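You operate a simulated robot arm through the tools that you are given. There is no shell and no other tool. Be economical: measure what you need, move in short steps, check, and stop when the job is done.

You run a simulated robot arm. Do the job below in one go: nothing can be reset, and whatever is moved stays where it is left.

JOB
Pad both shoes under the toe clamp, add the yellow band, then unclamp.
Fine: one toe pad pushed into each toe; the band pushed down over both heel loops; leave the other bands on the band rack.

It is judged by the outcome, as a careful person would: the job done as asked, and still so three seconds after it is handed in. It fails if anything else is knocked over, pushed out of place, dropped, spilled or broken.

ROBOT AND FRAMES
A 6-joint arm with a two-finger parallel gripper, fixed in place. Base frame: the origin is at the foot of the arm, x ahead of it, y to its left, z up; the work surface is at about z = 0.75. Lengths are in m, angles in degrees, forces in N, time in s.
With the tool pointing down near the work surface it reaches from about 0.18 to 0.64 m from the base axis. Its first joint turns from -66.0 to 66.0 degrees. Payload 2.7 kg.
Tool frame: the origin (TCP) lies between the finger pads and is the grasp point; the fingertips stand 0.023 m ahead of it; z points along the fingers, y is the line along which they close. Largest opening 0.094 m; finger width 0.038, thickness 0.01; the body of the gripper, 0.054 by 0.096 m, starts 0.039 m behind the TCP.
Orientation is told as [roll, pitch, yaw] about the base's x, y, z axes, in that order, counted from this pose: with the fingers straight down and closing along the base's y, the tool's x points along the base's -x, its y along +y and its z along -z.

CONTROLS
- The arm moves only by the tool nudge_tool. Its argument "deltas" is a list that holds one entry, the list of rows, each a list of 6 numbers: the shift along the base's x, y, z in cm, then the turn, a rotation vector about the base's x, y, z in degrees. In form: [[[tx, ty, tz, wx, wy, wz], ...]]. A call has 1 to 12 rows; each row is the pose to reach, as a shift and turn from the pose commanded when the call began. "fingers" is the opening in per cent of the stroke, from 0 (shut) to 100 (fully open), set as the call begins (left out, the last holds). A row lasts 0.2 s, in which the tool goes at most 0.05 m and 8.6 degrees; a call with a longer step from one row to the next is refused whole, and so is a gripper value outside its range. Where a pose cannot be reached the arm comes as near as it can. A force on the tool above 90 N (or 10 N above the force at the start of the call, whichever is more), or a blocked arm, ends the call early, and 0.2 s more pass. The fingers move at their own pace (about 0.045 m/s each) and stop on an object; they squeeze with about 28 N. The grip force told is the motor's: it shows also when the fingers shut on nothing. Time passes only in rows, and 0.2 s behind the last, so rows that repeat a pose let the fingers close. It gives the time, the measured TCP pose, the force on the tool (base axes), the opening and the grip force at its end, in the units of the frame above (readings bear some noise).
- Cameras (640 x 400 px; columns grow to the right, rows downward): "scene" is fixed at [0.0825, -0.44, 1.3995]; the picture's right is [0.70, -0.71, 0.00], its down [-0.43, -0.43, -0.79] and it looks along [0.56, 0.56, -0.61] (base axes); focal length 316 px, centre (320, 200). "wrist" rides on the gripper at [0.086, 0.016, -0.075] in the tool frame; the picture's right is [-0.18, 0.98, 0.00], its down [-0.58, -0.11, -0.81] and it looks along [-0.79, -0.15, 0.59] (tool axes); focal length 243 px, centre (320, 200). There is no depth. A picture from a camera that has moved, and an enlarged one, comes with that camera's place and axes in the base frame and with its lens.
- grab_frame(camera): a new picture of that camera. No time passes.
- enlarge(camera, box): a new picture of the part [left, top, right, bottom] of that camera's present view, enlarged. No time passes.
- sign_off(): hands the job in; it is judged then, once.

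Go step by step. Nothing tells you positions but the pictures and the camera data: compare them with the known pose of the tool, close in by small moves and look again before you grip or let go. The budget is 120 turns and 64 pictures, counting those below and the enlarged ones. Unless the task says otherwise, let go and move clear before handing in, and close with one line.

The tools are called after ">>>" as a command line: name --argument value ..., lists and objects as JSON in quotes. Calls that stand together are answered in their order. nudge_tool: Moves the arm, as the interface text tells. Its arguments: {"type":"object","properties":{"deltas":{"type":"array","items":{"type":"array","items":{"type":"array","items":{"type":"number"}}}},"fingers":{"type":"number"}},"required":["deltas"]} The other tools are called the same way: grab_frame (camera) takes a picture; enlarge (camera, box) takes an enlarged picture of a part of a camera's view; sign_off () hands the job in.

At the start:

```text
clock: 0.0
tcp_pos: [0.3742, -0.0689, 1.1248]
ee_rot: [0.1, -0.1, 0.0]
wrist_force: [0.8, 0.5, -0.4]
opening: 0.0942
grasp_force: 0.1
```

scene: 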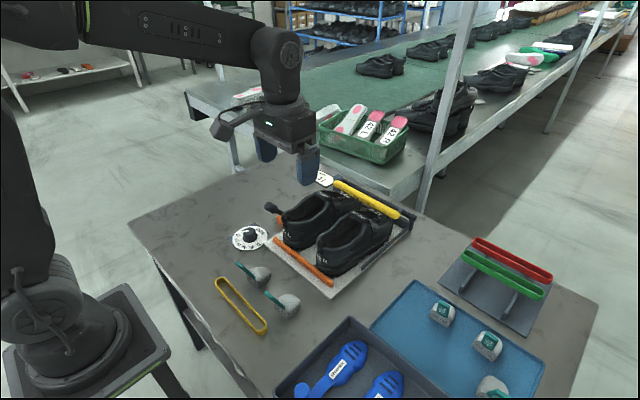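
wrist: 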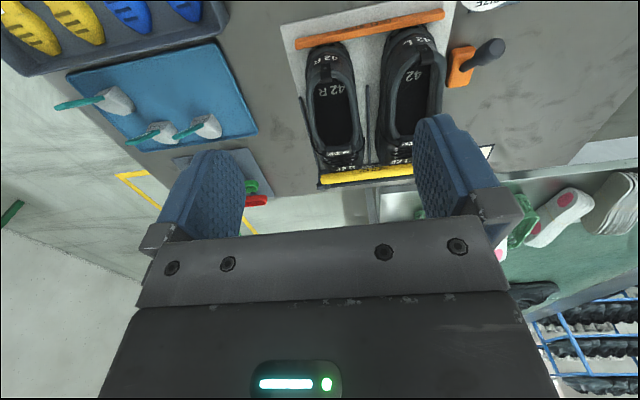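

I see the shoes on a clamp board, a yellow band lying on the table, pads on the table and on a blue mat. I'll look closer before moving.

>>> enlarge --camera "scene" --box '[200, 160, 420, 300]'

>>> enlarge --camera "scene" --box '[260, 230, 600, 400]'

>>> enlarge --camera "wrist" --box '[240, 0, 560, 200]'

>>> enlarge --camera "wrist" --box '[0, 0, 280, 220]'

```text
2.86 times, centred on (310, 230) of scene
camera zoom: at [0.0825, -0.44, 1.3995], right [0.7, -0.71, 0.0], down [-0.43, -0.43, -0.79], along [0.56, 0.56, -0.61], focal length 902 px, centre (349, 114)
```

zoom: 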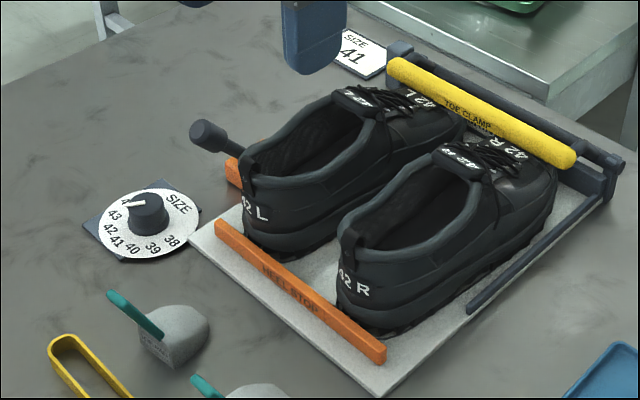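

```text
1.88 times, centred on (430, 315) of scene
camera zoom: at [0.0825, -0.44, 1.3995], right [0.7, -0.71, 0.0], down [-0.43, -0.43, -0.79], along [0.56, 0.56, -0.61], focal length 594 px, centre (113, -16)
```

zoom: 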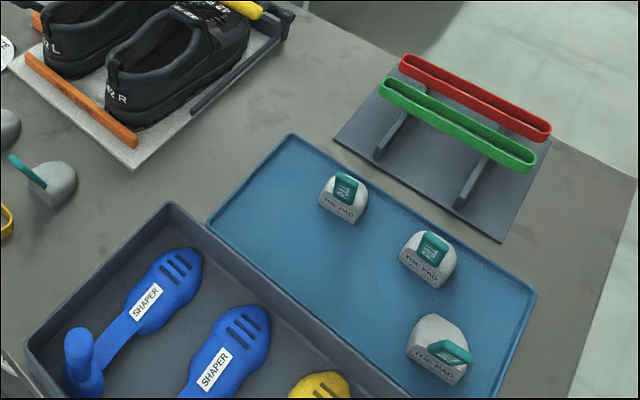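

```text
2.00 times, centred on (400, 100) of wrist
camera zoom: at [0.2894, -0.0531, 1.1988], right [0.18, 0.98, 0.0], down [0.58, -0.11, 0.81], along [0.79, -0.15, -0.59], focal length 485 px, centre (160, 400)
```

zoom: 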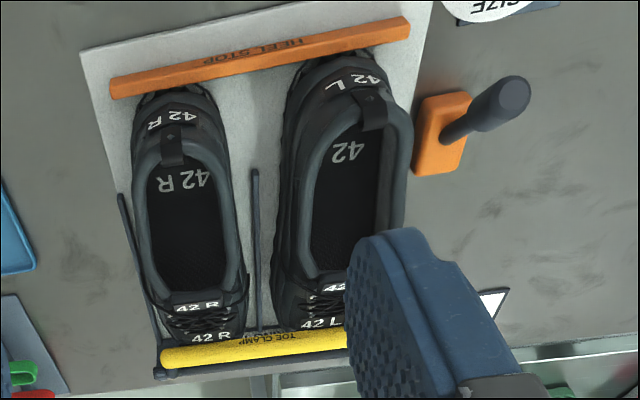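

```text
1.82 times, centred on (140, 110) of wrist
camera zoom: at [0.2894, -0.0531, 1.1988], right [0.18, 0.98, 0.0], down [0.58, -0.11, 0.81], along [0.79, -0.15, -0.59], focal length 441 px, centre (647, 364)
```

zoom: 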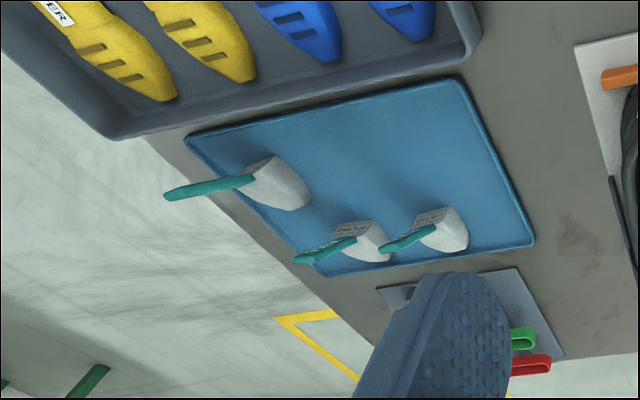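

Closer views are needed of the near pads, the dial, the clamp lever and the shoe labels.

>>> enlarge --camera "scene" --box '[205, 215, 315, 340]'

>>> enlarge --camera "scene" --box '[415, 285, 525, 400]'

>>> enlarge --camera "scene" --box '[310, 165, 430, 245]'

```text
3.20 times, centred on (260, 278) of scene
camera zoom: at [0.0825, -0.44, 1.3995], right [0.7, -0.71, 0.0], down [-0.43, -0.43, -0.79], along [0.56, 0.56, -0.61], focal length 1010 px, centre (512, -48)
```

zoom: 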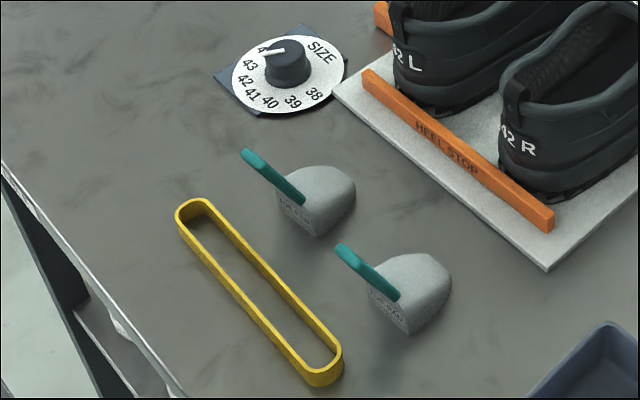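

```text
3.48 times, centred on (470, 342) of scene
camera zoom: at [0.0825, -0.44, 1.3995], right [0.7, -0.71, 0.0], down [-0.43, -0.43, -0.79], along [0.56, 0.56, -0.61], focal length 1098 px, centre (-202, -296)
```

zoom: 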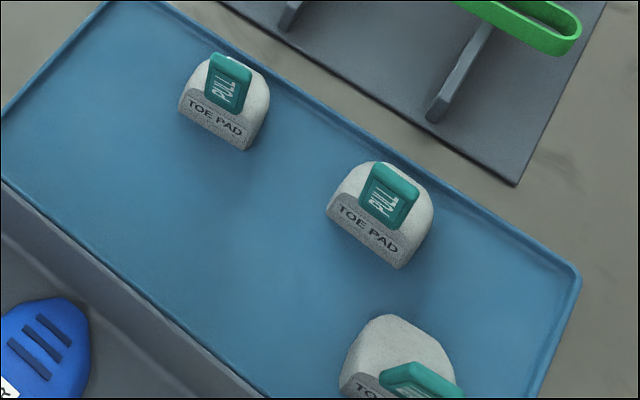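

```text
5.00 times, centred on (370, 205) of scene
camera zoom: at [0.0825, -0.44, 1.3995], right [0.7, -0.71, 0.0], down [-0.43, -0.43, -0.79], along [0.56, 0.56, -0.61], focal length 1579 px, centre (70, 175)
```

zoom: 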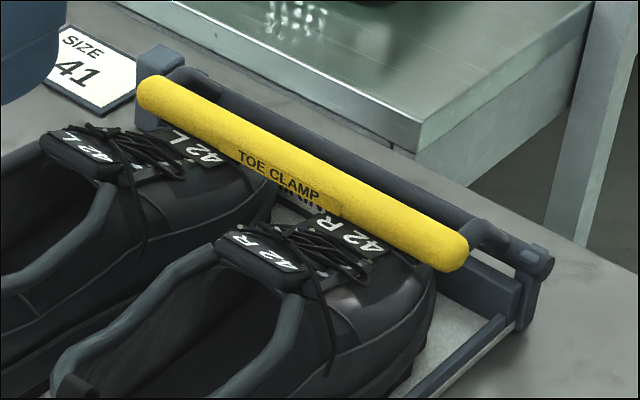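

The clamp bar appears to rest low over the toes; I'll bring the wrist camera closer to see lever, clamp and heel loops.

>>> nudge_tool --deltas '[[[-1, 4, -2, 0, 0, 0], [-2, 8, -4, 0, 0, 0], [-3, 12, -6, 0, 0, 0], [-4, 14, -9, 0, 0, 0], [-4, 14, -12, 0, 0, 0]]]'

>>> grab_frame --camera "wrist"

>>> grab_frame --camera "scene"

```text
clock: 1.2
tcp_pos: [0.3345, 0.0716, 1.0042]
ee_rot: [0.0, -0.1, 0.0]
wrist_force: [0.4, 0.6, 0.8]
opening: 0.0941
grasp_force: 0.1
```

```text
54 pictures are left
camera wrist: at [0.249, 0.0873, 1.0792], right [0.18, 0.98, 0.0], down [0.58, -0.11, 0.81], along [0.79, -0.15, -0.59], focal length 243 px, centre (320, 200)
```

wrist: 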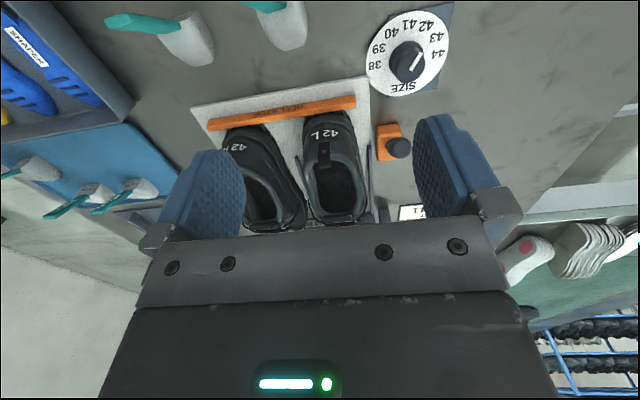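

```text
53 pictures are left
```

scene: 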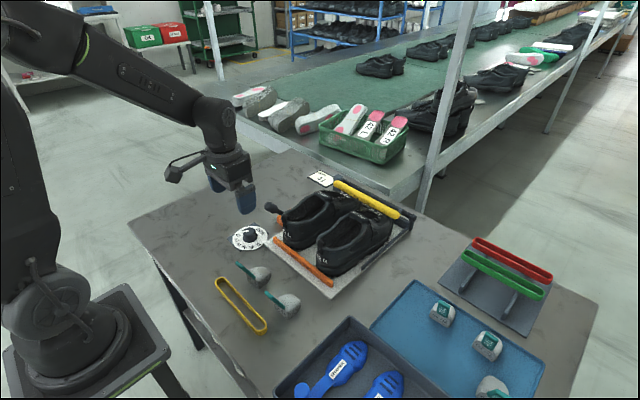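

>>> enlarge --camera "scene" --box '[255, 165, 365, 245]'

>>> enlarge --camera "wrist" --box '[190, 60, 470, 240]'

```text
5.00 times, centred on (310, 205) of scene
camera zoom: at [0.0825, -0.44, 1.3995], right [0.7, -0.71, 0.0], down [-0.43, -0.43, -0.79], along [0.56, 0.56, -0.61], focal length 1579 px, centre (370, 175)
```

zoom: 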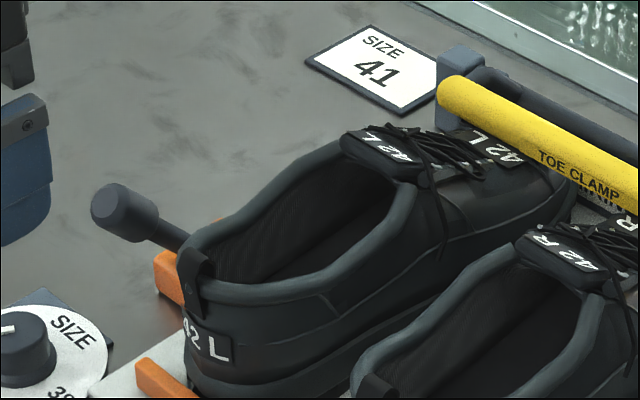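

```text
2.22 times, centred on (330, 150) of wrist
camera zoom: at [0.249, 0.0873, 1.0792], right [0.18, 0.98, 0.0], down [0.58, -0.11, 0.81], along [0.79, -0.15, -0.59], focal length 539 px, centre (298, 311)
```

zoom: 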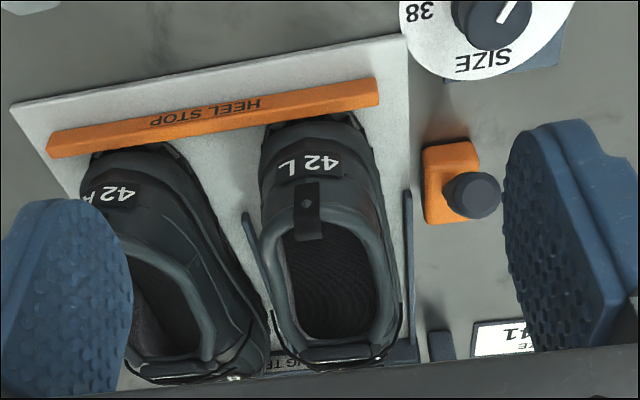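

The lever leans back toward the heels in a vertical plane, and the bar is near z=0.84. I'll look from the right side with a tilted wrist to see if the bar touches the toes.

>>> nudge_tool --deltas '[[[0.5, -4.6, 0, 0, 0, 5], [1, -9.2, 0, 0, 0, 10], [1.5, -13.8, 0, 0, 0, 15], [2, -18.4, 0, 0, 0, 20], [2.5, -23, 0, 0, 0, 25], [3, -27.6, 0, 0, 0, 30], [3.5, -32.2, 0, 0, 0, 35], [4, -36.5, 0, 0, 0, 40]]]'

>>> nudge_tool --deltas '[[[0, 0, -2, 5.1, -6.1, 0], [0, 0, -4, 10.3, -12.3, 0], [0, 0, -6, 15.4, -18.4, 0], [0, 0, -7, 19.3, -23, 0]]]'

>>> grab_frame --camera "wrist"

```text
clock: 3.0
tcp_pos: [0.3747, -0.294, 1.0039]
ee_rot: [0.0, -0.1, 40.0]
wrist_force: [-0.7, -0.3, 0.3]
opening: 0.0941
grasp_force: 0.0
```

```text
clock: 4.0
tcp_pos: [0.3759, -0.2937, 0.9336]
ee_rot: [-0.1, -30.2, 40.0]
wrist_force: [0.1, 0.2, -0.2]
opening: 0.0939
grasp_force: 0.0
```

```text
50 pictures are left
camera wrist: at [0.28, -0.3541, 0.9548], right [-0.51, 0.86, 0.09], down [0.14, -0.02, 0.99], along [0.85, 0.52, -0.11], focal length 243 px, centre (320, 200)
```

wrist: 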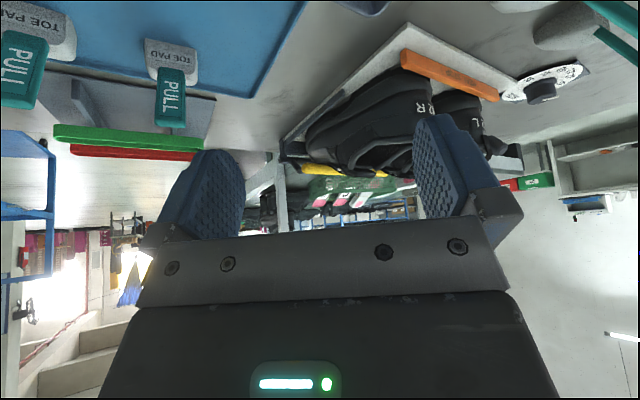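

>>> enlarge --camera "wrist" --box '[260, 60, 440, 210]'

```text
2.67 times, centred on (350, 135) of wrist
camera zoom: at [0.28, -0.3541, 0.9548], right [-0.51, 0.86, 0.09], down [0.14, -0.02, 0.99], along [0.85, 0.52, -0.11], focal length 647 px, centre (240, 373)
```

zoom: 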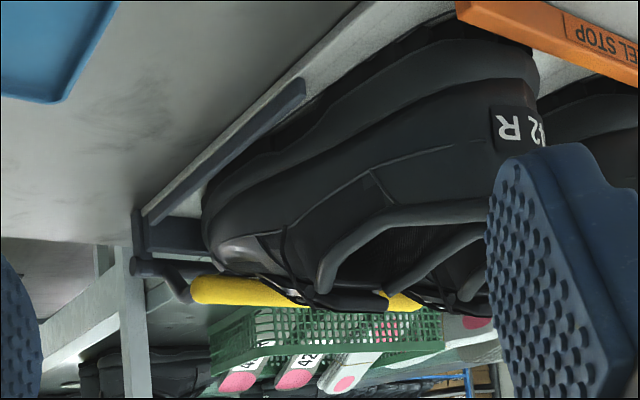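

The bar rests on the toes, so the shoes are already clamped. Now I'll straighten up and view the two near pads and the yellow band.

>>> nudge_tool --deltas '[[[0, 0, 2, -5.1, 6.1, 0], [0, 0, 4, -10.3, 12.3, 0], [0, 0, 5, -15.4, 18.4, 0], [0, 0, 5, -19.3, 23, 0]]]'

>>> nudge_tool --deltas '[[[-2, 3.5, 0, 0, 0, -5], [-4, 7, 0, 0, 0, -10], [-6, 10.5, 0, 0, 0, -15], [-8, 14, 0, 0, 0, -20], [-10, 17.5, 0, 0, 0, -25], [-12, 21, 0, 0, 0, -30], [-14, 24, 0, 0, 0, -35], [-15.5, 26.5, -3, 0, 0, -40]]]'

>>> grab_frame --camera "wrist"

```text
clock: 5.0
tcp_pos: [0.3758, -0.2936, 0.9849]
ee_rot: [-0.2, 0.0, 39.8]
wrist_force: [-0.2, -0.4, 0.3]
opening: 0.094
grasp_force: 0.2
```

```text
clock: 6.8
tcp_pos: [0.2277, -0.0291, 0.9556]
ee_rot: [-0.1, -0.1, -0.1]
wrist_force: [-0.5, -0.3, -1.0]
opening: 0.0938
grasp_force: 0.1
out of reach, approached as far as the arm can: row 8
```

```text
48 pictures are left
camera wrist: at [0.1419, -0.0138, 1.03], right [0.19, 0.98, 0.0], down [0.58, -0.11, 0.81], along [0.79, -0.15, -0.59], focal length 243 px, centre (320, 200)
```

wrist: 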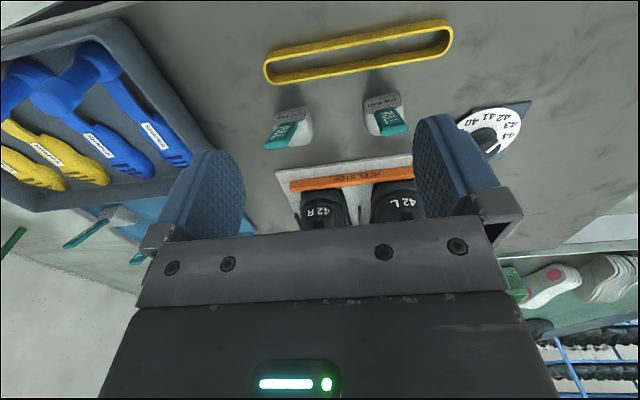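

>>> enlarge --camera "wrist" --box '[240, 10, 480, 160]'

>>> enlarge --camera "scene" --box '[210, 250, 320, 335]'

```text
2.67 times, centred on (360, 85) of wrist
camera zoom: at [0.1419, -0.0138, 1.03], right [0.19, 0.98, 0.0], down [0.58, -0.11, 0.81], along [0.79, -0.15, -0.59], focal length 647 px, centre (213, 507)
```

zoom: 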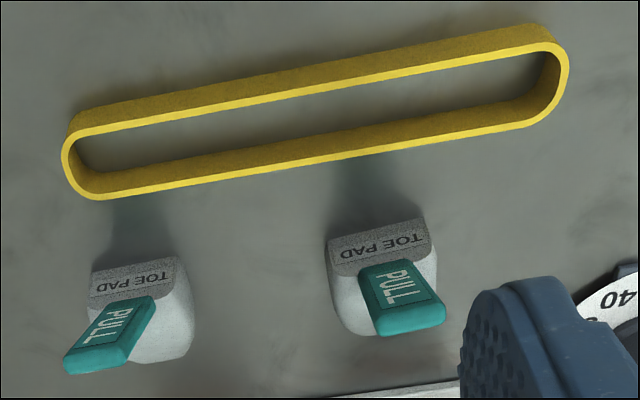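

```text
4.71 times, centred on (265, 292) of scene
camera zoom: at [0.0825, -0.44, 1.3995], right [0.7, -0.71, 0.0], down [-0.43, -0.43, -0.79], along [0.56, 0.56, -0.61], focal length 1486 px, centre (579, -235)
```

zoom: 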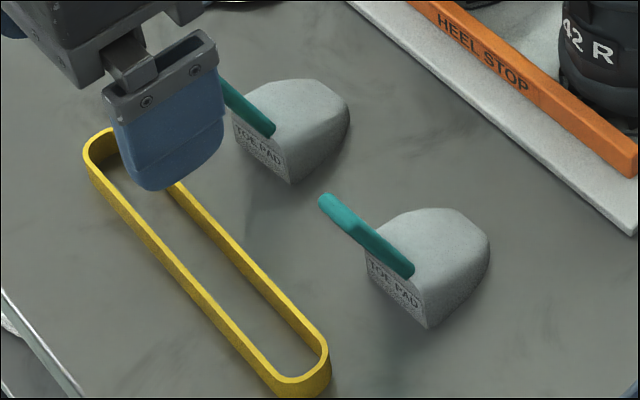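

Pad tabs are blades ~9 cm long leaning back about 20°; the right pad's tab runs from about (0.320,-0.084,0.77) to (0.287,-0.083,0.854). I'll tilt to match and hover behind it.

>>> nudge_tool --deltas '[[[1.3, -1.8, -1.7, 0, -7, 0], [2.6, -3.6, -3.4, 0, -14, 0], [4.0, -5.5, -5.2, 0, -21, 0], [4.0, -5.5, -5.2, 0, -21, 0]]]'

>>> grab_frame --camera "wrist"

>>> enlarge --camera "scene" --box '[210, 220, 330, 335]'

```text
clock: 7.8
tcp_pos: [0.269, -0.0853, 0.9037]
ee_rot: [-0.2, -21.2, -0.1]
wrist_force: [0.6, -0.2, -0.4]
opening: 0.0939
grasp_force: 0.1
out of reach, approached as far as the arm can: row 1, 2, 3
```

```text
45 pictures are left
camera wrist: at [0.1617, -0.0691, 0.9428], right [0.17, 0.98, 0.07], down [0.25, -0.11, 0.96], along [0.95, -0.15, -0.27], focal length 243 px, centre (320, 200)
```

wrist: 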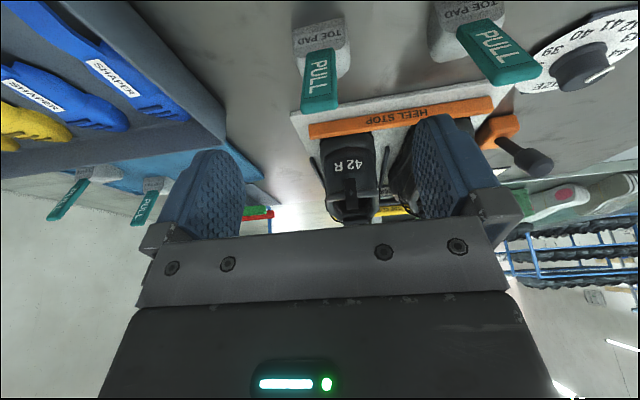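

```text
3.48 times, centred on (270, 278) of scene
camera zoom: at [0.0825, -0.44, 1.3995], right [0.7, -0.71, 0.0], down [-0.43, -0.43, -0.79], along [0.56, 0.56, -0.61], focal length 1098 px, centre (494, -70)
```

zoom: 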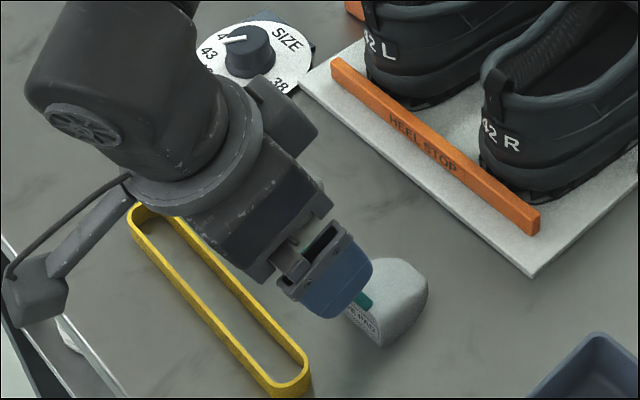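

Alignment looks good; moving down along the tab axis, then closing on it.

>>> nudge_tool --deltas '[[[0.9, 0.1, -2.4, 0, 0, 0], [1.8, 0.1, -4.9, 0, 0, 0], [2.6, 0.1, -7.3, 0, 0, 0], [2.6, 0.1, -7.3, 0, 0, 0]]]'

>>> grab_frame --camera "wrist"

>>> enlarge --camera "scene" --box '[230, 240, 330, 335]'

```text
clock: 8.8
tcp_pos: [0.2933, -0.0843, 0.8307]
ee_rot: [0.0, -21.2, 0.0]
wrist_force: [-0.4, -0.3, -0.2]
opening: 0.0939
grasp_force: 0.1
```

```text
43 pictures are left
camera wrist: at [0.1869, -0.0677, 0.8694], right [0.17, 0.98, 0.07], down [0.25, -0.11, 0.96], along [0.95, -0.15, -0.27], focal length 243 px, centre (320, 200)
```

wrist: 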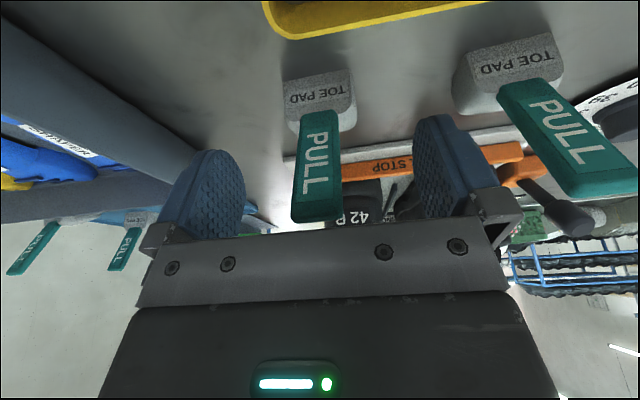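

```text
4.21 times, centred on (280, 288) of scene
camera zoom: at [0.0825, -0.44, 1.3995], right [0.7, -0.71, 0.0], down [-0.43, -0.43, -0.79], along [0.56, 0.56, -0.61], focal length 1329 px, centre (488, -168)
```

zoom: 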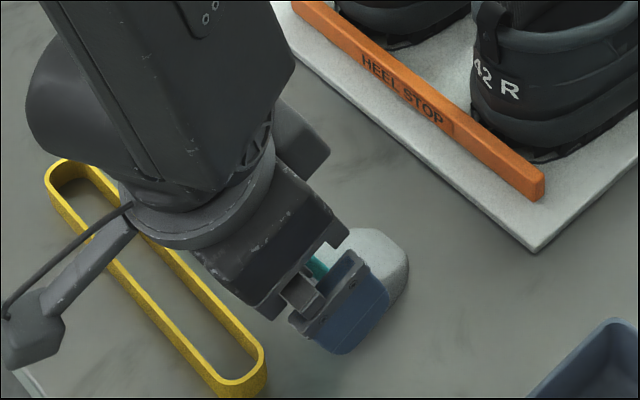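

The tab is centred between the fingers; closing.

>>> nudge_tool --deltas '[[[0, 0, 0, 0, 0, 0], [0, 0, 0, 0, 0, 0], [0, 0, 0, 0, 0, 0], [0, 0, 0, 0, 0, 0], [0, 0, 0, 0, 0, 0], [0, 0, 0, 0, 0, 0]]]' --fingers 0

>>> nudge_tool --deltas '[[[0, 0, 2, 0, 0, 0], [0, 0, 5, 0, 0, 0], [0, 0, 9, 0, 0, 0], [0, 0, 13, 0, 0, 0], [0, 0, 13, 0, 0, 0]]]'

>>> grab_frame --camera "wrist"

>>> grab_frame --camera "scene"

```text
clock: 10.2
tcp_pos: [0.2933, -0.0824, 0.8314]
ee_rot: [0.0, -21.2, 0.0]
wrist_force: [0.8, -0.7, 0.1]
opening: 0.0233
grasp_force: 28.0
```

```text
clock: 11.4
tcp_pos: [0.2934, -0.0826, 0.9627]
ee_rot: [0.0, -21.1, 0.0]
wrist_force: [-0.3, -0.7, -0.9]
opening: 0.0234
grasp_force: 28.5
```

```text
41 pictures are left
camera wrist: at [0.1869, -0.0675, 1.0011], right [0.17, 0.98, 0.07], down [0.25, -0.11, 0.96], along [0.95, -0.15, -0.27], focal length 243 px, centre (320, 200)
```

wrist: 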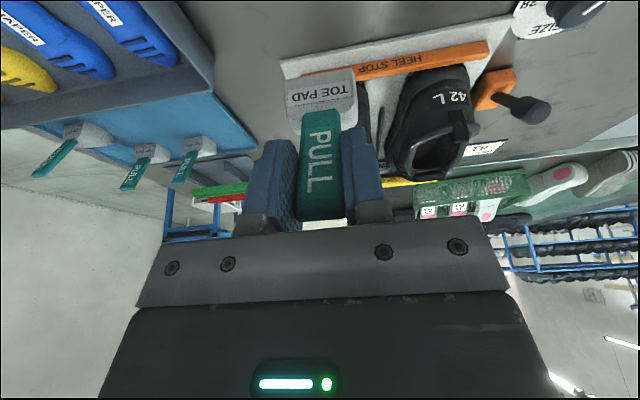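

```text
40 pictures are left
```

scene: 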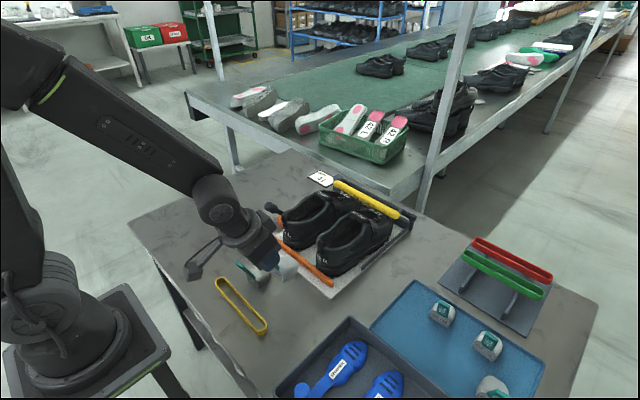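

The pad is held. Right shoe opening is centred around (0.54,-0.076); I'll carry the pad above it and check.

>>> nudge_tool --deltas '[[[2, 0.2, 3, 0, 0, 0], [6, 0.4, 4, 0, 0, 0], [10, 0.6, 4, 0, 0, 0], [14, 0.7, 4, 0, 0, 0], [17, 0.7, 4, 0, 0, 0], [19, 0.7, 4, 0, 0, 0], [19, 0.7, 4, 0, 0, 0]]]'

>>> grab_frame --camera "wrist"

>>> enlarge --camera "scene" --box '[240, 140, 420, 290]'

```text
clock: 13.0
tcp_pos: [0.4841, -0.0771, 1.0024]
ee_rot: [0.0, -21.1, 0.0]
wrist_force: [0.1, 0.7, -0.1]
opening: 0.0234
grasp_force: 27.9
```

```text
39 pictures are left
camera wrist: at [0.3773, -0.0612, 1.0407], right [0.17, 0.98, 0.07], down [0.25, -0.11, 0.96], along [0.95, -0.15, -0.27], focal length 243 px, centre (320, 200)
```

wrist: 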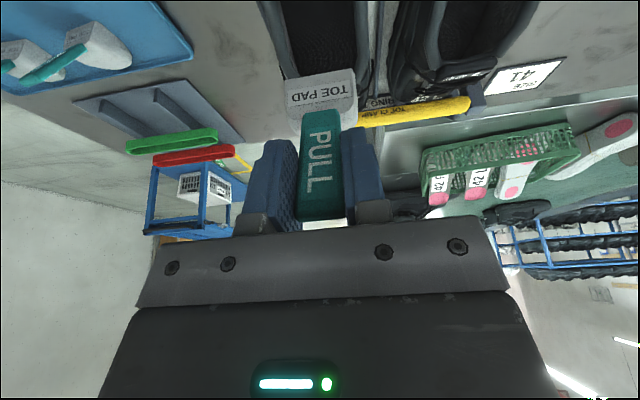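

```text
2.67 times, centred on (330, 215) of scene
camera zoom: at [0.0825, -0.44, 1.3995], right [0.7, -0.71, 0.0], down [-0.43, -0.43, -0.79], along [0.56, 0.56, -0.61], focal length 842 px, centre (293, 160)
```

zoom: 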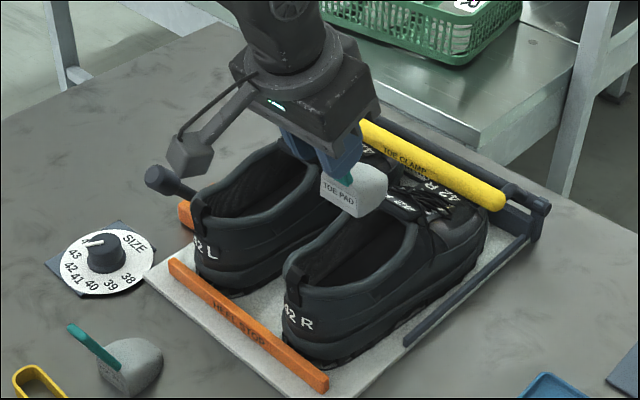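

The pad is centred on the right opening; lowering it into the shoe in stages.

>>> nudge_tool --deltas '[[[0.5, 0, -3, 0, 0, 0], [0.5, 0, -6, 0, 0, 0], [0.5, 0, -9, 0, 0, 0], [0.5, 0, -10.5, 0, 0, 0], [0.5, 0, -10.5, 0, 0, 0]]]'

>>> enlarge --camera "scene" --box '[260, 160, 420, 290]'

>>> grab_frame --camera "wrist"

```text
clock: 14.2
tcp_pos: [0.4889, -0.077, 0.8964]
ee_rot: [0.0, -21.1, -0.2]
wrist_force: [0.0, 0.5, -0.8]
opening: 0.0235
grasp_force: 28.1
```

```text
3.08 times, centred on (340, 225) of scene
camera zoom: at [0.0825, -0.44, 1.3995], right [0.7, -0.71, 0.0], down [-0.43, -0.43, -0.79], along [0.56, 0.56, -0.61], focal length 972 px, centre (258, 123)
```

zoom: 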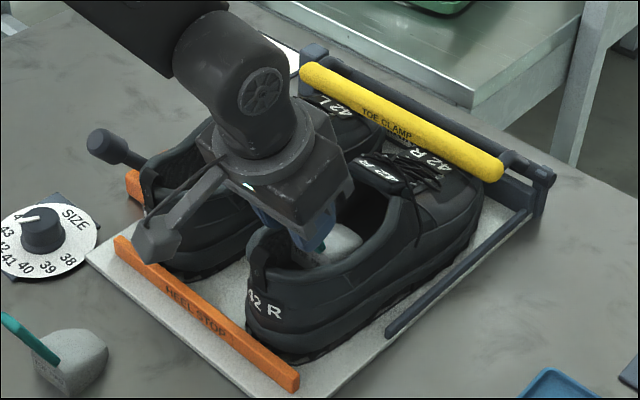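

```text
36 pictures are left
camera wrist: at [0.3817, -0.0615, 0.9346], right [0.17, 0.98, 0.07], down [0.25, -0.11, 0.96], along [0.95, -0.15, -0.27], focal length 243 px, centre (320, 200)
```

wrist: 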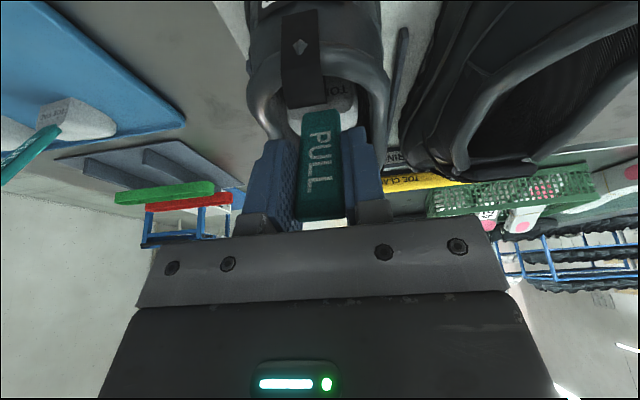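

The pad is inside the collar. Lowering in smaller steps until it touches the insole.

>>> nudge_tool --deltas '[[[0.3, 0, -0.7, 0, 0, 0], [0.6, 0, -1.4, 0, 0, 0], [0.8, 0, -2.0, 0, 0, 0]]]'

>>> nudge_tool --deltas '[[[0, 0, -0.4, 0, 0, 0], [0, 0, -0.8, 0, 0, 0]]]'

```text
clock: 15.0
tcp_pos: [0.4974, -0.0767, 0.8765]
ee_rot: [0.1, -21.0, 0.0]
wrist_force: [-0.1, 0.4, -0.2]
opening: 0.0233
grasp_force: 28.1
```

```text
clock: 15.6
tcp_pos: [0.4974, -0.0774, 0.869]
ee_rot: [0.0, -21.1, 0.0]
wrist_force: [1.1, 0.9, 0.1]
opening: 0.0235
grasp_force: 28.0
```

>>> nudge_tool --deltas '[[[0.3, 0, -0.4, 0, 0, 0], [0.6, 0, -0.8, 0, 0, 0]]]'

>>> enlarge --camera "scene" --box '[280, 180, 400, 290]'

```text
clock: 16.2
tcp_pos: [0.5052, -0.0778, 0.863]
ee_rot: [-0.1, -21.6, 0.0]
wrist_force: [-8.0, -1.2, 29.8]
opening: 0.0238
grasp_force: 28.1
```

```text
3.64 times, centred on (340, 235) of scene
camera zoom: at [0.0818, -0.4399, 1.3996], right [0.7, -0.71, 0.0], down [-0.43, -0.43, -0.79], along [0.56, 0.56, -0.61], focal length 1148 px, centre (247, 73)
```

zoom: 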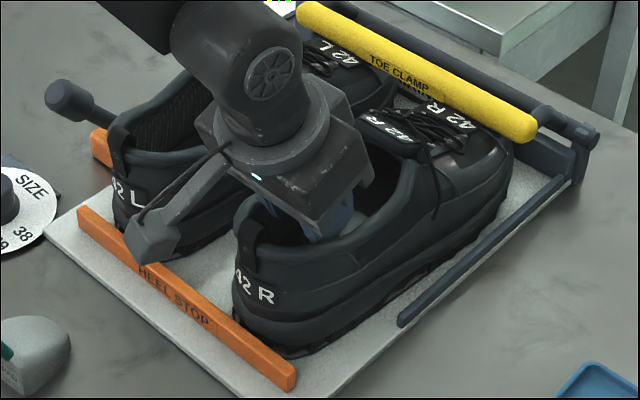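

The pad touches the insole (30 N). I ease up slightly and slide toward the toe.

>>> nudge_tool --deltas '[[[0, 0, 0.4, 0, 0, 0], [1, 0, 0.4, 0, 0, 0], [2, 0, 0.4, 0, 0, 0], [3, 0, 0.3, 0, 0, 0]]]'

>>> nudge_tool --deltas '[[[0.7, 0, 0, 0, 0, 0], [1.4, 0, 0, 0, 0, 0], [2, 0, 0, 0, 0, 0]]]'

```text
clock: 17.2
tcp_pos: [0.5323, -0.0762, 0.8642]
ee_rot: [0.1, -21.1, 0.0]
wrist_force: [-6.5, 0.0, 17.5]
opening: 0.0234
grasp_force: 28.3
```

```text
clock: 18.0
tcp_pos: [0.5527, -0.0761, 0.8643]
ee_rot: [-0.1, -21.2, 0.1]
wrist_force: [-8.0, -0.8, 20.2]
opening: 0.0236
grasp_force: 27.8
```

>>> nudge_tool --deltas '[[[0.5, 0, 0, 0, 0, 0], [1.0, 0, 0.1, 0, 0, 0]]]'

>>> grab_frame --camera "wrist"

>>> enlarge --camera "scene" --box '[290, 170, 410, 280]'

```text
clock: 18.6
tcp_pos: [0.5614, -0.0765, 0.8641]
ee_rot: [0.0, -21.0, -0.2]
wrist_force: [-7.6, 0.4, 13.4]
opening: 0.0232
grasp_force: 27.9
```

```text
34 pictures are left
camera wrist: at [0.4555, -0.061, 0.903], right [0.17, 0.98, 0.07], down [0.25, -0.11, 0.96], along [0.95, -0.15, -0.27], focal length 243 px, centre (320, 200)
```

wrist: 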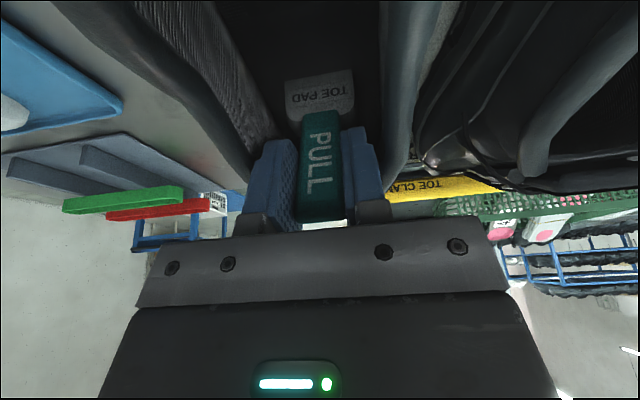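

```text
3.64 times, centred on (350, 225) of scene
camera zoom: at [0.0821, -0.44, 1.3995], right [0.7, -0.71, 0.0], down [-0.43, -0.43, -0.79], along [0.56, 0.56, -0.61], focal length 1148 px, centre (211, 109)
```

zoom: 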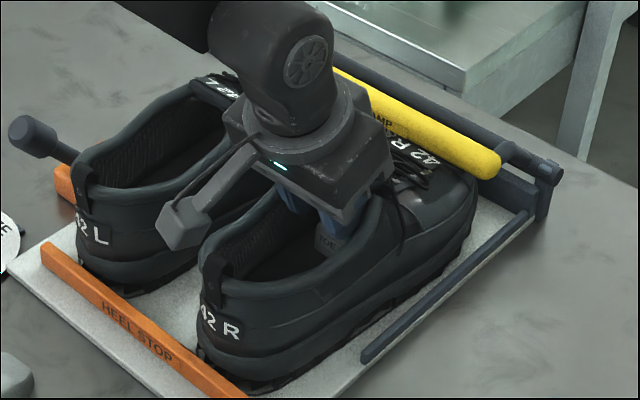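

>>> nudge_tool --deltas '[[[0.5, 0, 0, 0, 0, 0], [1.0, 0, 0, 0, 0, 0]]]'

>>> nudge_tool --deltas '[[[0.4, 0, 0, 0, 0, 0], [0.8, 0, 0, 0, 0, 0]]]'

```text
clock: 19.2
tcp_pos: [0.5686, -0.0779, 0.8622]
ee_rot: [0.0, -20.3, -0.3]
wrist_force: [-41.7, -0.9, 24.3]
opening: 0.0231
grasp_force: 28.2
```

```text
clock: 19.8
tcp_pos: [0.5741, -0.0801, 0.8628]
ee_rot: [0.0, -20.1, -0.2]
wrist_force: [-60.0, -12.7, 32.7]
opening: 0.0236
grasp_force: 28.5
```

>>> enlarge --camera "scene" --box '[310, 170, 410, 270]'

>>> enlarge --camera "wrist" --box '[200, 40, 440, 240]'

```text
4.00 times, centred on (360, 220) of scene
camera zoom: at [0.0804, -0.4402, 1.3995], right [0.7, -0.71, 0.0], down [-0.43, -0.43, -0.79], along [0.56, 0.56, -0.61], focal length 1263 px, centre (160, 120)
```

zoom: 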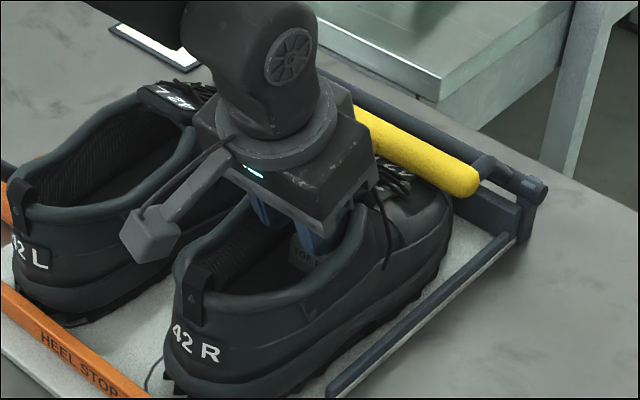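

```text
2.00 times, centred on (320, 140) of wrist
camera zoom: at [0.4694, -0.0627, 0.9036], right [0.18, 0.98, 0.06], down [0.27, -0.11, 0.96], along [0.95, -0.15, -0.28], focal length 485 px, centre (320, 320)
```

zoom: 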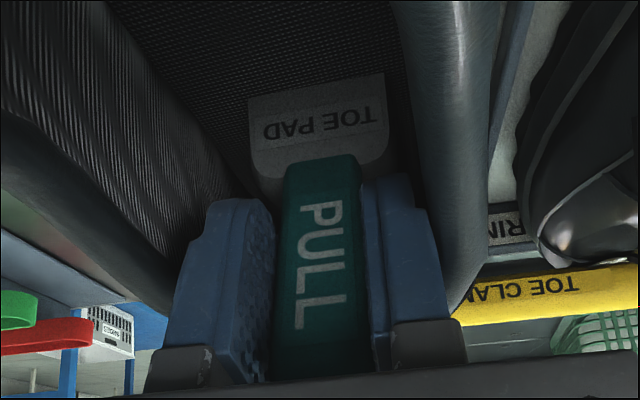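

Force has risen; I need to check whether the shoe itself shifted.

>>> enlarge --camera "scene" --box '[200, 160, 420, 300]'

```text
2.86 times, centred on (310, 230) of scene
camera zoom: at [0.0804, -0.4402, 1.3995], right [0.7, -0.71, 0.0], down [-0.43, -0.43, -0.79], along [0.56, 0.56, -0.61], focal length 902 px, centre (349, 114)
```

zoom: 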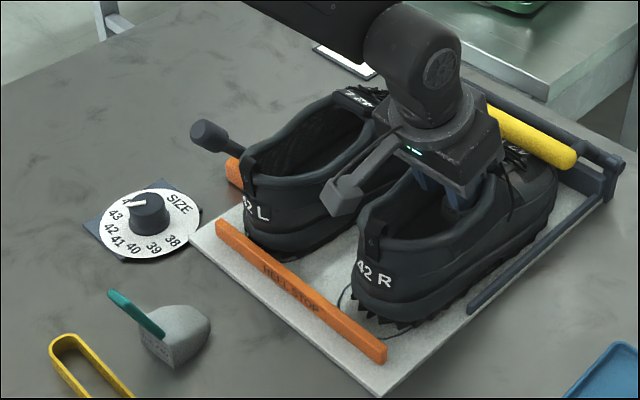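

The heel has lifted: I'm pushing too high. I'll back off so the shoe settles, then look.

>>> nudge_tool --deltas '[[[-0.5, 0.2, 0, 0, 0, 0], [-1.0, 0.2, 0, 0, 0, 0], [-1.4, 0.2, 0, 0, 0, 0], [-1.4, 0.2, 0, 0, 0, 0]]]'

>>> enlarge --camera "scene" --box '[200, 160, 420, 300]'

```text
clock: 20.8
tcp_pos: [0.5674, -0.074, 0.8648]
ee_rot: [0.0, -21.1, 0.0]
wrist_force: [-1.6, 0.3, -1.5]
opening: 0.0235
grasp_force: 28.0
```

```text
2.86 times, centred on (310, 230) of scene
camera zoom: at [0.0825, -0.44, 1.3995], right [0.7, -0.71, 0.0], down [-0.43, -0.43, -0.79], along [0.56, 0.56, -0.61], focal length 902 px, centre (349, 114)
```

zoom: 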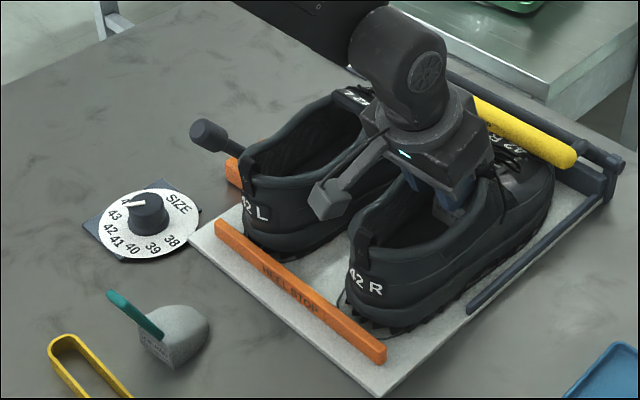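

>>> nudge_tool --deltas '[[[-0.5, 0, 0, 0, 0, 0], [-1.0, 0, 0, 0, 0, 0], [-1.5, 0, 0, 0, 0, 0]]]'

>>> enlarge --camera "scene" --box '[260, 190, 400, 290]'

```text
clock: 21.6
tcp_pos: [0.5511, -0.0754, 0.8636]
ee_rot: [0.0, -21.0, 0.1]
wrist_force: [-0.5, 0.1, -0.7]
opening: 0.0234
grasp_force: 28.0
```

```text
4.00 times, centred on (330, 240) of scene
camera zoom: at [0.0825, -0.44, 1.3995], right [0.7, -0.71, 0.0], down [-0.43, -0.43, -0.79], along [0.56, 0.56, -0.61], focal length 1263 px, centre (280, 40)
```

zoom: 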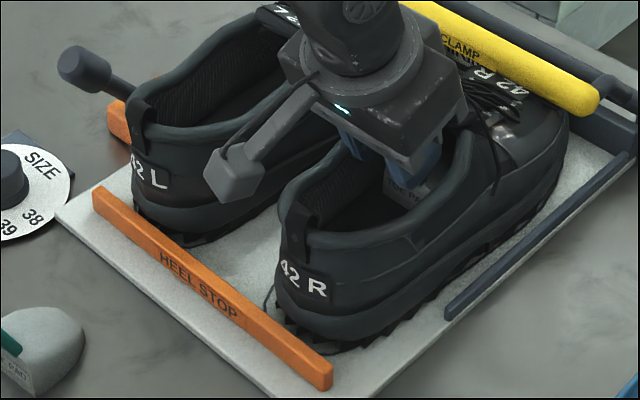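

The shoe settled back almost fully. The finger fronts were probably bearing on the tongue, so I'll regrip with the tab near the fingers' front edge.

>>> nudge_tool --deltas '[[[0, 0, 0, 0, 0, 0], [0, 0, 0, 0, 0, 0], [-0.7, 0, 0, 0, 0, 0], [-1.4, 0, 0, 0, 0, 0], [-1.4, 0, 0, 0, 0, 0]]]' --fingers 34

>>> enlarge --camera "wrist" --box '[200, 40, 440, 240]'

```text
clock: 22.8
tcp_pos: [0.5379, -0.0751, 0.8645]
ee_rot: [0.0, -21.1, 0.0]
wrist_force: [-0.2, -0.3, -0.2]
opening: 0.0321
grasp_force: 0.2
```

```text
2.00 times, centred on (320, 140) of wrist
camera zoom: at [0.4314, -0.0594, 0.9032], right [0.17, 0.98, 0.07], down [0.25, -0.11, 0.96], along [0.95, -0.15, -0.27], focal length 485 px, centre (320, 320)
```

zoom: 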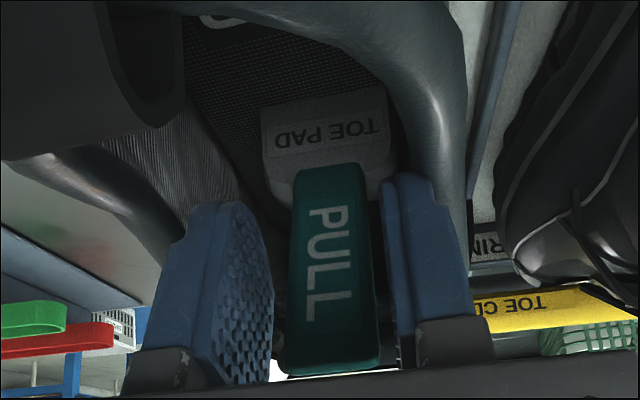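

>>> nudge_tool --deltas '[[[0, 0, 0, 0, 0, 0], [0, 0, 0, 0, 0, 0], [0, 0, 0, 0, 0, 0]]]' --fingers 0

>>> nudge_tool --deltas '[[[0.7, 0, 0.1, 0, 0, 0], [1.4, 0, 0.1, 0, 0, 0], [2.0, 0, 0.1, 0, 0, 0]]]'

>>> nudge_tool --deltas '[[[0.4, 0, 0, 0, 0, 0], [0.8, 0, 0, 0, 0, 0]]]'

```text
clock: 23.6
tcp_pos: [0.5384, -0.0753, 0.8644]
ee_rot: [0.1, -21.1, 0.1]
wrist_force: [-0.1, -0.5, 0.2]
opening: 0.0232
grasp_force: 28.1
```

```text
clock: 24.4
tcp_pos: [0.5561, -0.0748, 0.8652]
ee_rot: [0.1, -21.1, 0.0]
wrist_force: [0.4, 0.2, 0.0]
opening: 0.0237
grasp_force: 28.1
```

```text
clock: 25.0
tcp_pos: [0.5654, -0.0746, 0.8662]
ee_rot: [0.1, -21.0, 0.0]
wrist_force: [-2.6, 0.9, 1.0]
opening: 0.0237
grasp_force: 27.5
```

No resistance now, past the earlier point. Continuing in small steps.

>>> nudge_tool --deltas '[[[0.4, 0, 0, 0, 0, 0], [0.7, 0, 0, 0, 0, 0]]]'

>>> enlarge --camera "scene" --box '[260, 180, 420, 290]'

```text
clock: 25.6
tcp_pos: [0.5694, -0.0755, 0.8657]
ee_rot: [-0.1, -20.5, 0.0]
wrist_force: [-39.5, 0.0, 20.2]
opening: 0.0233
grasp_force: 28.0
```

```text
3.64 times, centred on (340, 235) of scene
camera zoom: at [0.0811, -0.4399, 1.3996], right [0.7, -0.71, 0.0], down [-0.43, -0.43, -0.79], along [0.56, 0.56, -0.61], focal length 1148 px, centre (247, 73)
```

zoom: 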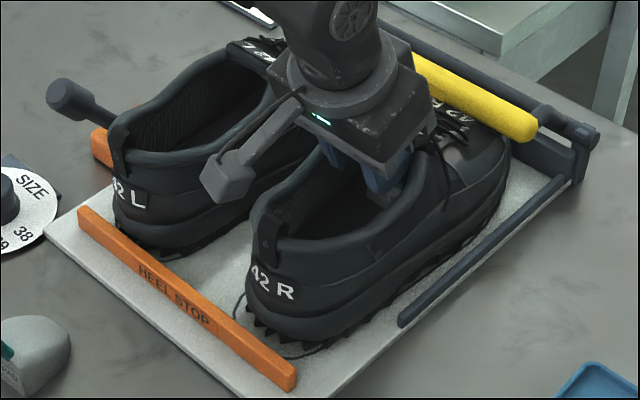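

Contact occurs at the same tool position, so it's the tool meeting the tongue while the pad is now 1.3 cm deeper. Back off, release, and inspect.

>>> nudge_tool --deltas '[[[-0.7, 0, 0, 0, 0, 0], [-0.7, 0, 0, 0, 0, 0]]]'

>>> nudge_tool --deltas '[[[0, 0, 0, 0, 0, 0], [0, 0, 0, 0, 0, 0], [-0.9, 0, 2.3, 0, 0, 0], [-1.8, 0, 4.7, 0, 0, 0], [-4, 0, 8, 0, 0, 0], [-8, 0, 8, 0, 0, 0], [-8, 0, 8, 0, 0, 0]]]' --fingers 36

>>> grab_frame --camera "wrist"

>>> enlarge --camera "scene" --box '[200, 160, 420, 300]'

```text
clock: 26.2
tcp_pos: [0.566, -0.0745, 0.8666]
ee_rot: [-0.1, -21.3, 0.0]
wrist_force: [-0.2, 0.0, -1.1]
opening: 0.0234
grasp_force: 28.6
```

```text
clock: 27.8
tcp_pos: [0.4861, -0.0753, 0.9444]
ee_rot: [0.0, -21.1, 0.0]
wrist_force: [0.5, 1.0, -0.1]
opening: 0.034
grasp_force: 0.1
```

```text
25 pictures are left
camera wrist: at [0.3795, -0.0591, 0.9837], right [0.17, 0.98, 0.07], down [0.25, -0.11, 0.96], along [0.95, -0.15, -0.27], focal length 243 px, centre (320, 200)
```

wrist: 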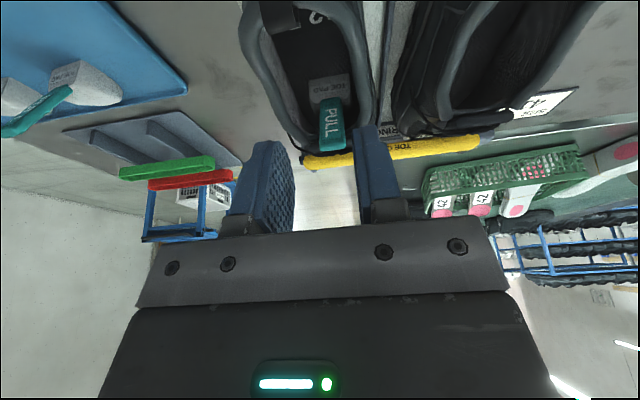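

```text
2.86 times, centred on (310, 230) of scene
camera zoom: at [0.0825, -0.44, 1.3995], right [0.7, -0.71, 0.0], down [-0.43, -0.43, -0.79], along [0.56, 0.56, -0.61], focal length 902 px, centre (349, 114)
```

zoom: 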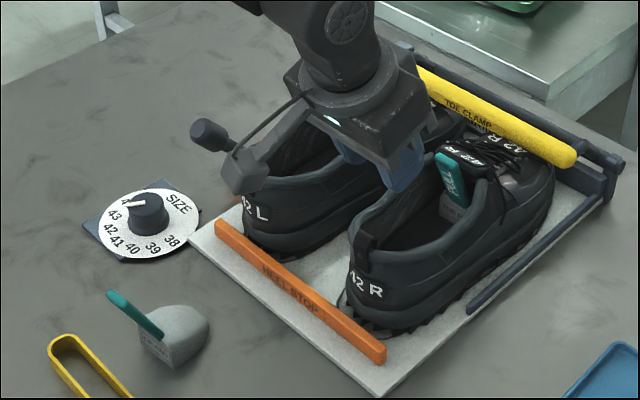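

The pad tab now stands just behind the tongue. I'll push a bit more low on the tab with closed fingertips, watching force.

>>> nudge_tool --deltas '[[[2, 0, 0, 0, 0, 0], [4.5, 0, 0, 0, 0, 0], [5.7, 0, -3, 0, 0, 0], [5.7, 0, -6, 0, 0, 0], [5.7, 0, -8.5, 0, 0, 0], [5.7, 0, -10.2, 0, 0, 0], [5.7, 0, -10.2, 0, 0, 0]]]' --fingers 0

```text
clock: 29.4
tcp_pos: [0.5418, -0.0768, 0.8438]
ee_rot: [0.0, -21.1, -0.1]
wrist_force: [-0.5, -0.2, -0.6]
opening: 0.0
grasp_force: 28.6
```

>>> nudge_tool --deltas '[[[0.4, 0.1, -0.5, 0, 0, 0], [1.0, 0.1, -0.6, 0, 0, 0], [1.8, 0.1, -0.6, 0, 0, 0]]]'

>>> nudge_tool --deltas '[[[0.4, 0, 0, 0, 0, 0], [0.8, 0, 0, 0, 0, 0]]]'

```text
clock: 30.2
tcp_pos: [0.5607, -0.0733, 0.838]
ee_rot: [-0.1, -21.1, -0.1]
wrist_force: [0.4, 0.0, 0.9]
opening: 0.0
grasp_force: 27.8
```

```text
clock: 30.8
tcp_pos: [0.569, -0.0741, 0.8377]
ee_rot: [-0.1, -21.1, -0.2]
wrist_force: [-7.4, -0.8, 6.5]
opening: 0.0002
grasp_force: 27.9
```

>>> nudge_tool --deltas '[[[0.4, 0, 0, 0, 0, 0], [0.7, 0, 0, 0, 0, 0]]]'

>>> enlarge --camera "scene" --box '[200, 160, 420, 300]'

```text
clock: 31.4
tcp_pos: [0.5709, -0.0741, 0.8384]
ee_rot: [0.2, -20.4, -0.2]
wrist_force: [-62.5, -2.4, 36.6]
opening: 0.0
grasp_force: 28.0
```

```text
2.86 times, centred on (310, 230) of scene
camera zoom: at [0.0803, -0.44, 1.3996], right [0.7, -0.71, 0.0], down [-0.43, -0.43, -0.79], along [0.56, 0.56, -0.61], focal length 902 px, centre (349, 114)
```

zoom: 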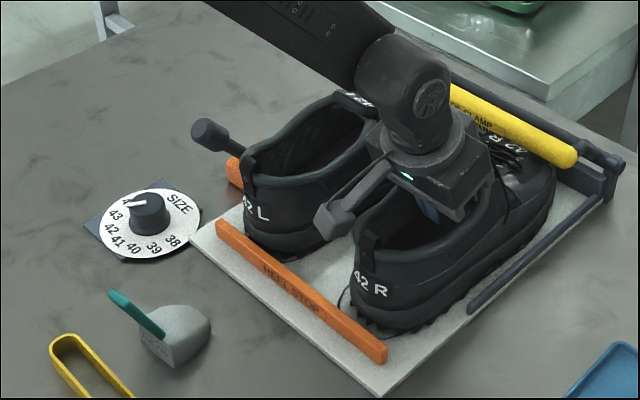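

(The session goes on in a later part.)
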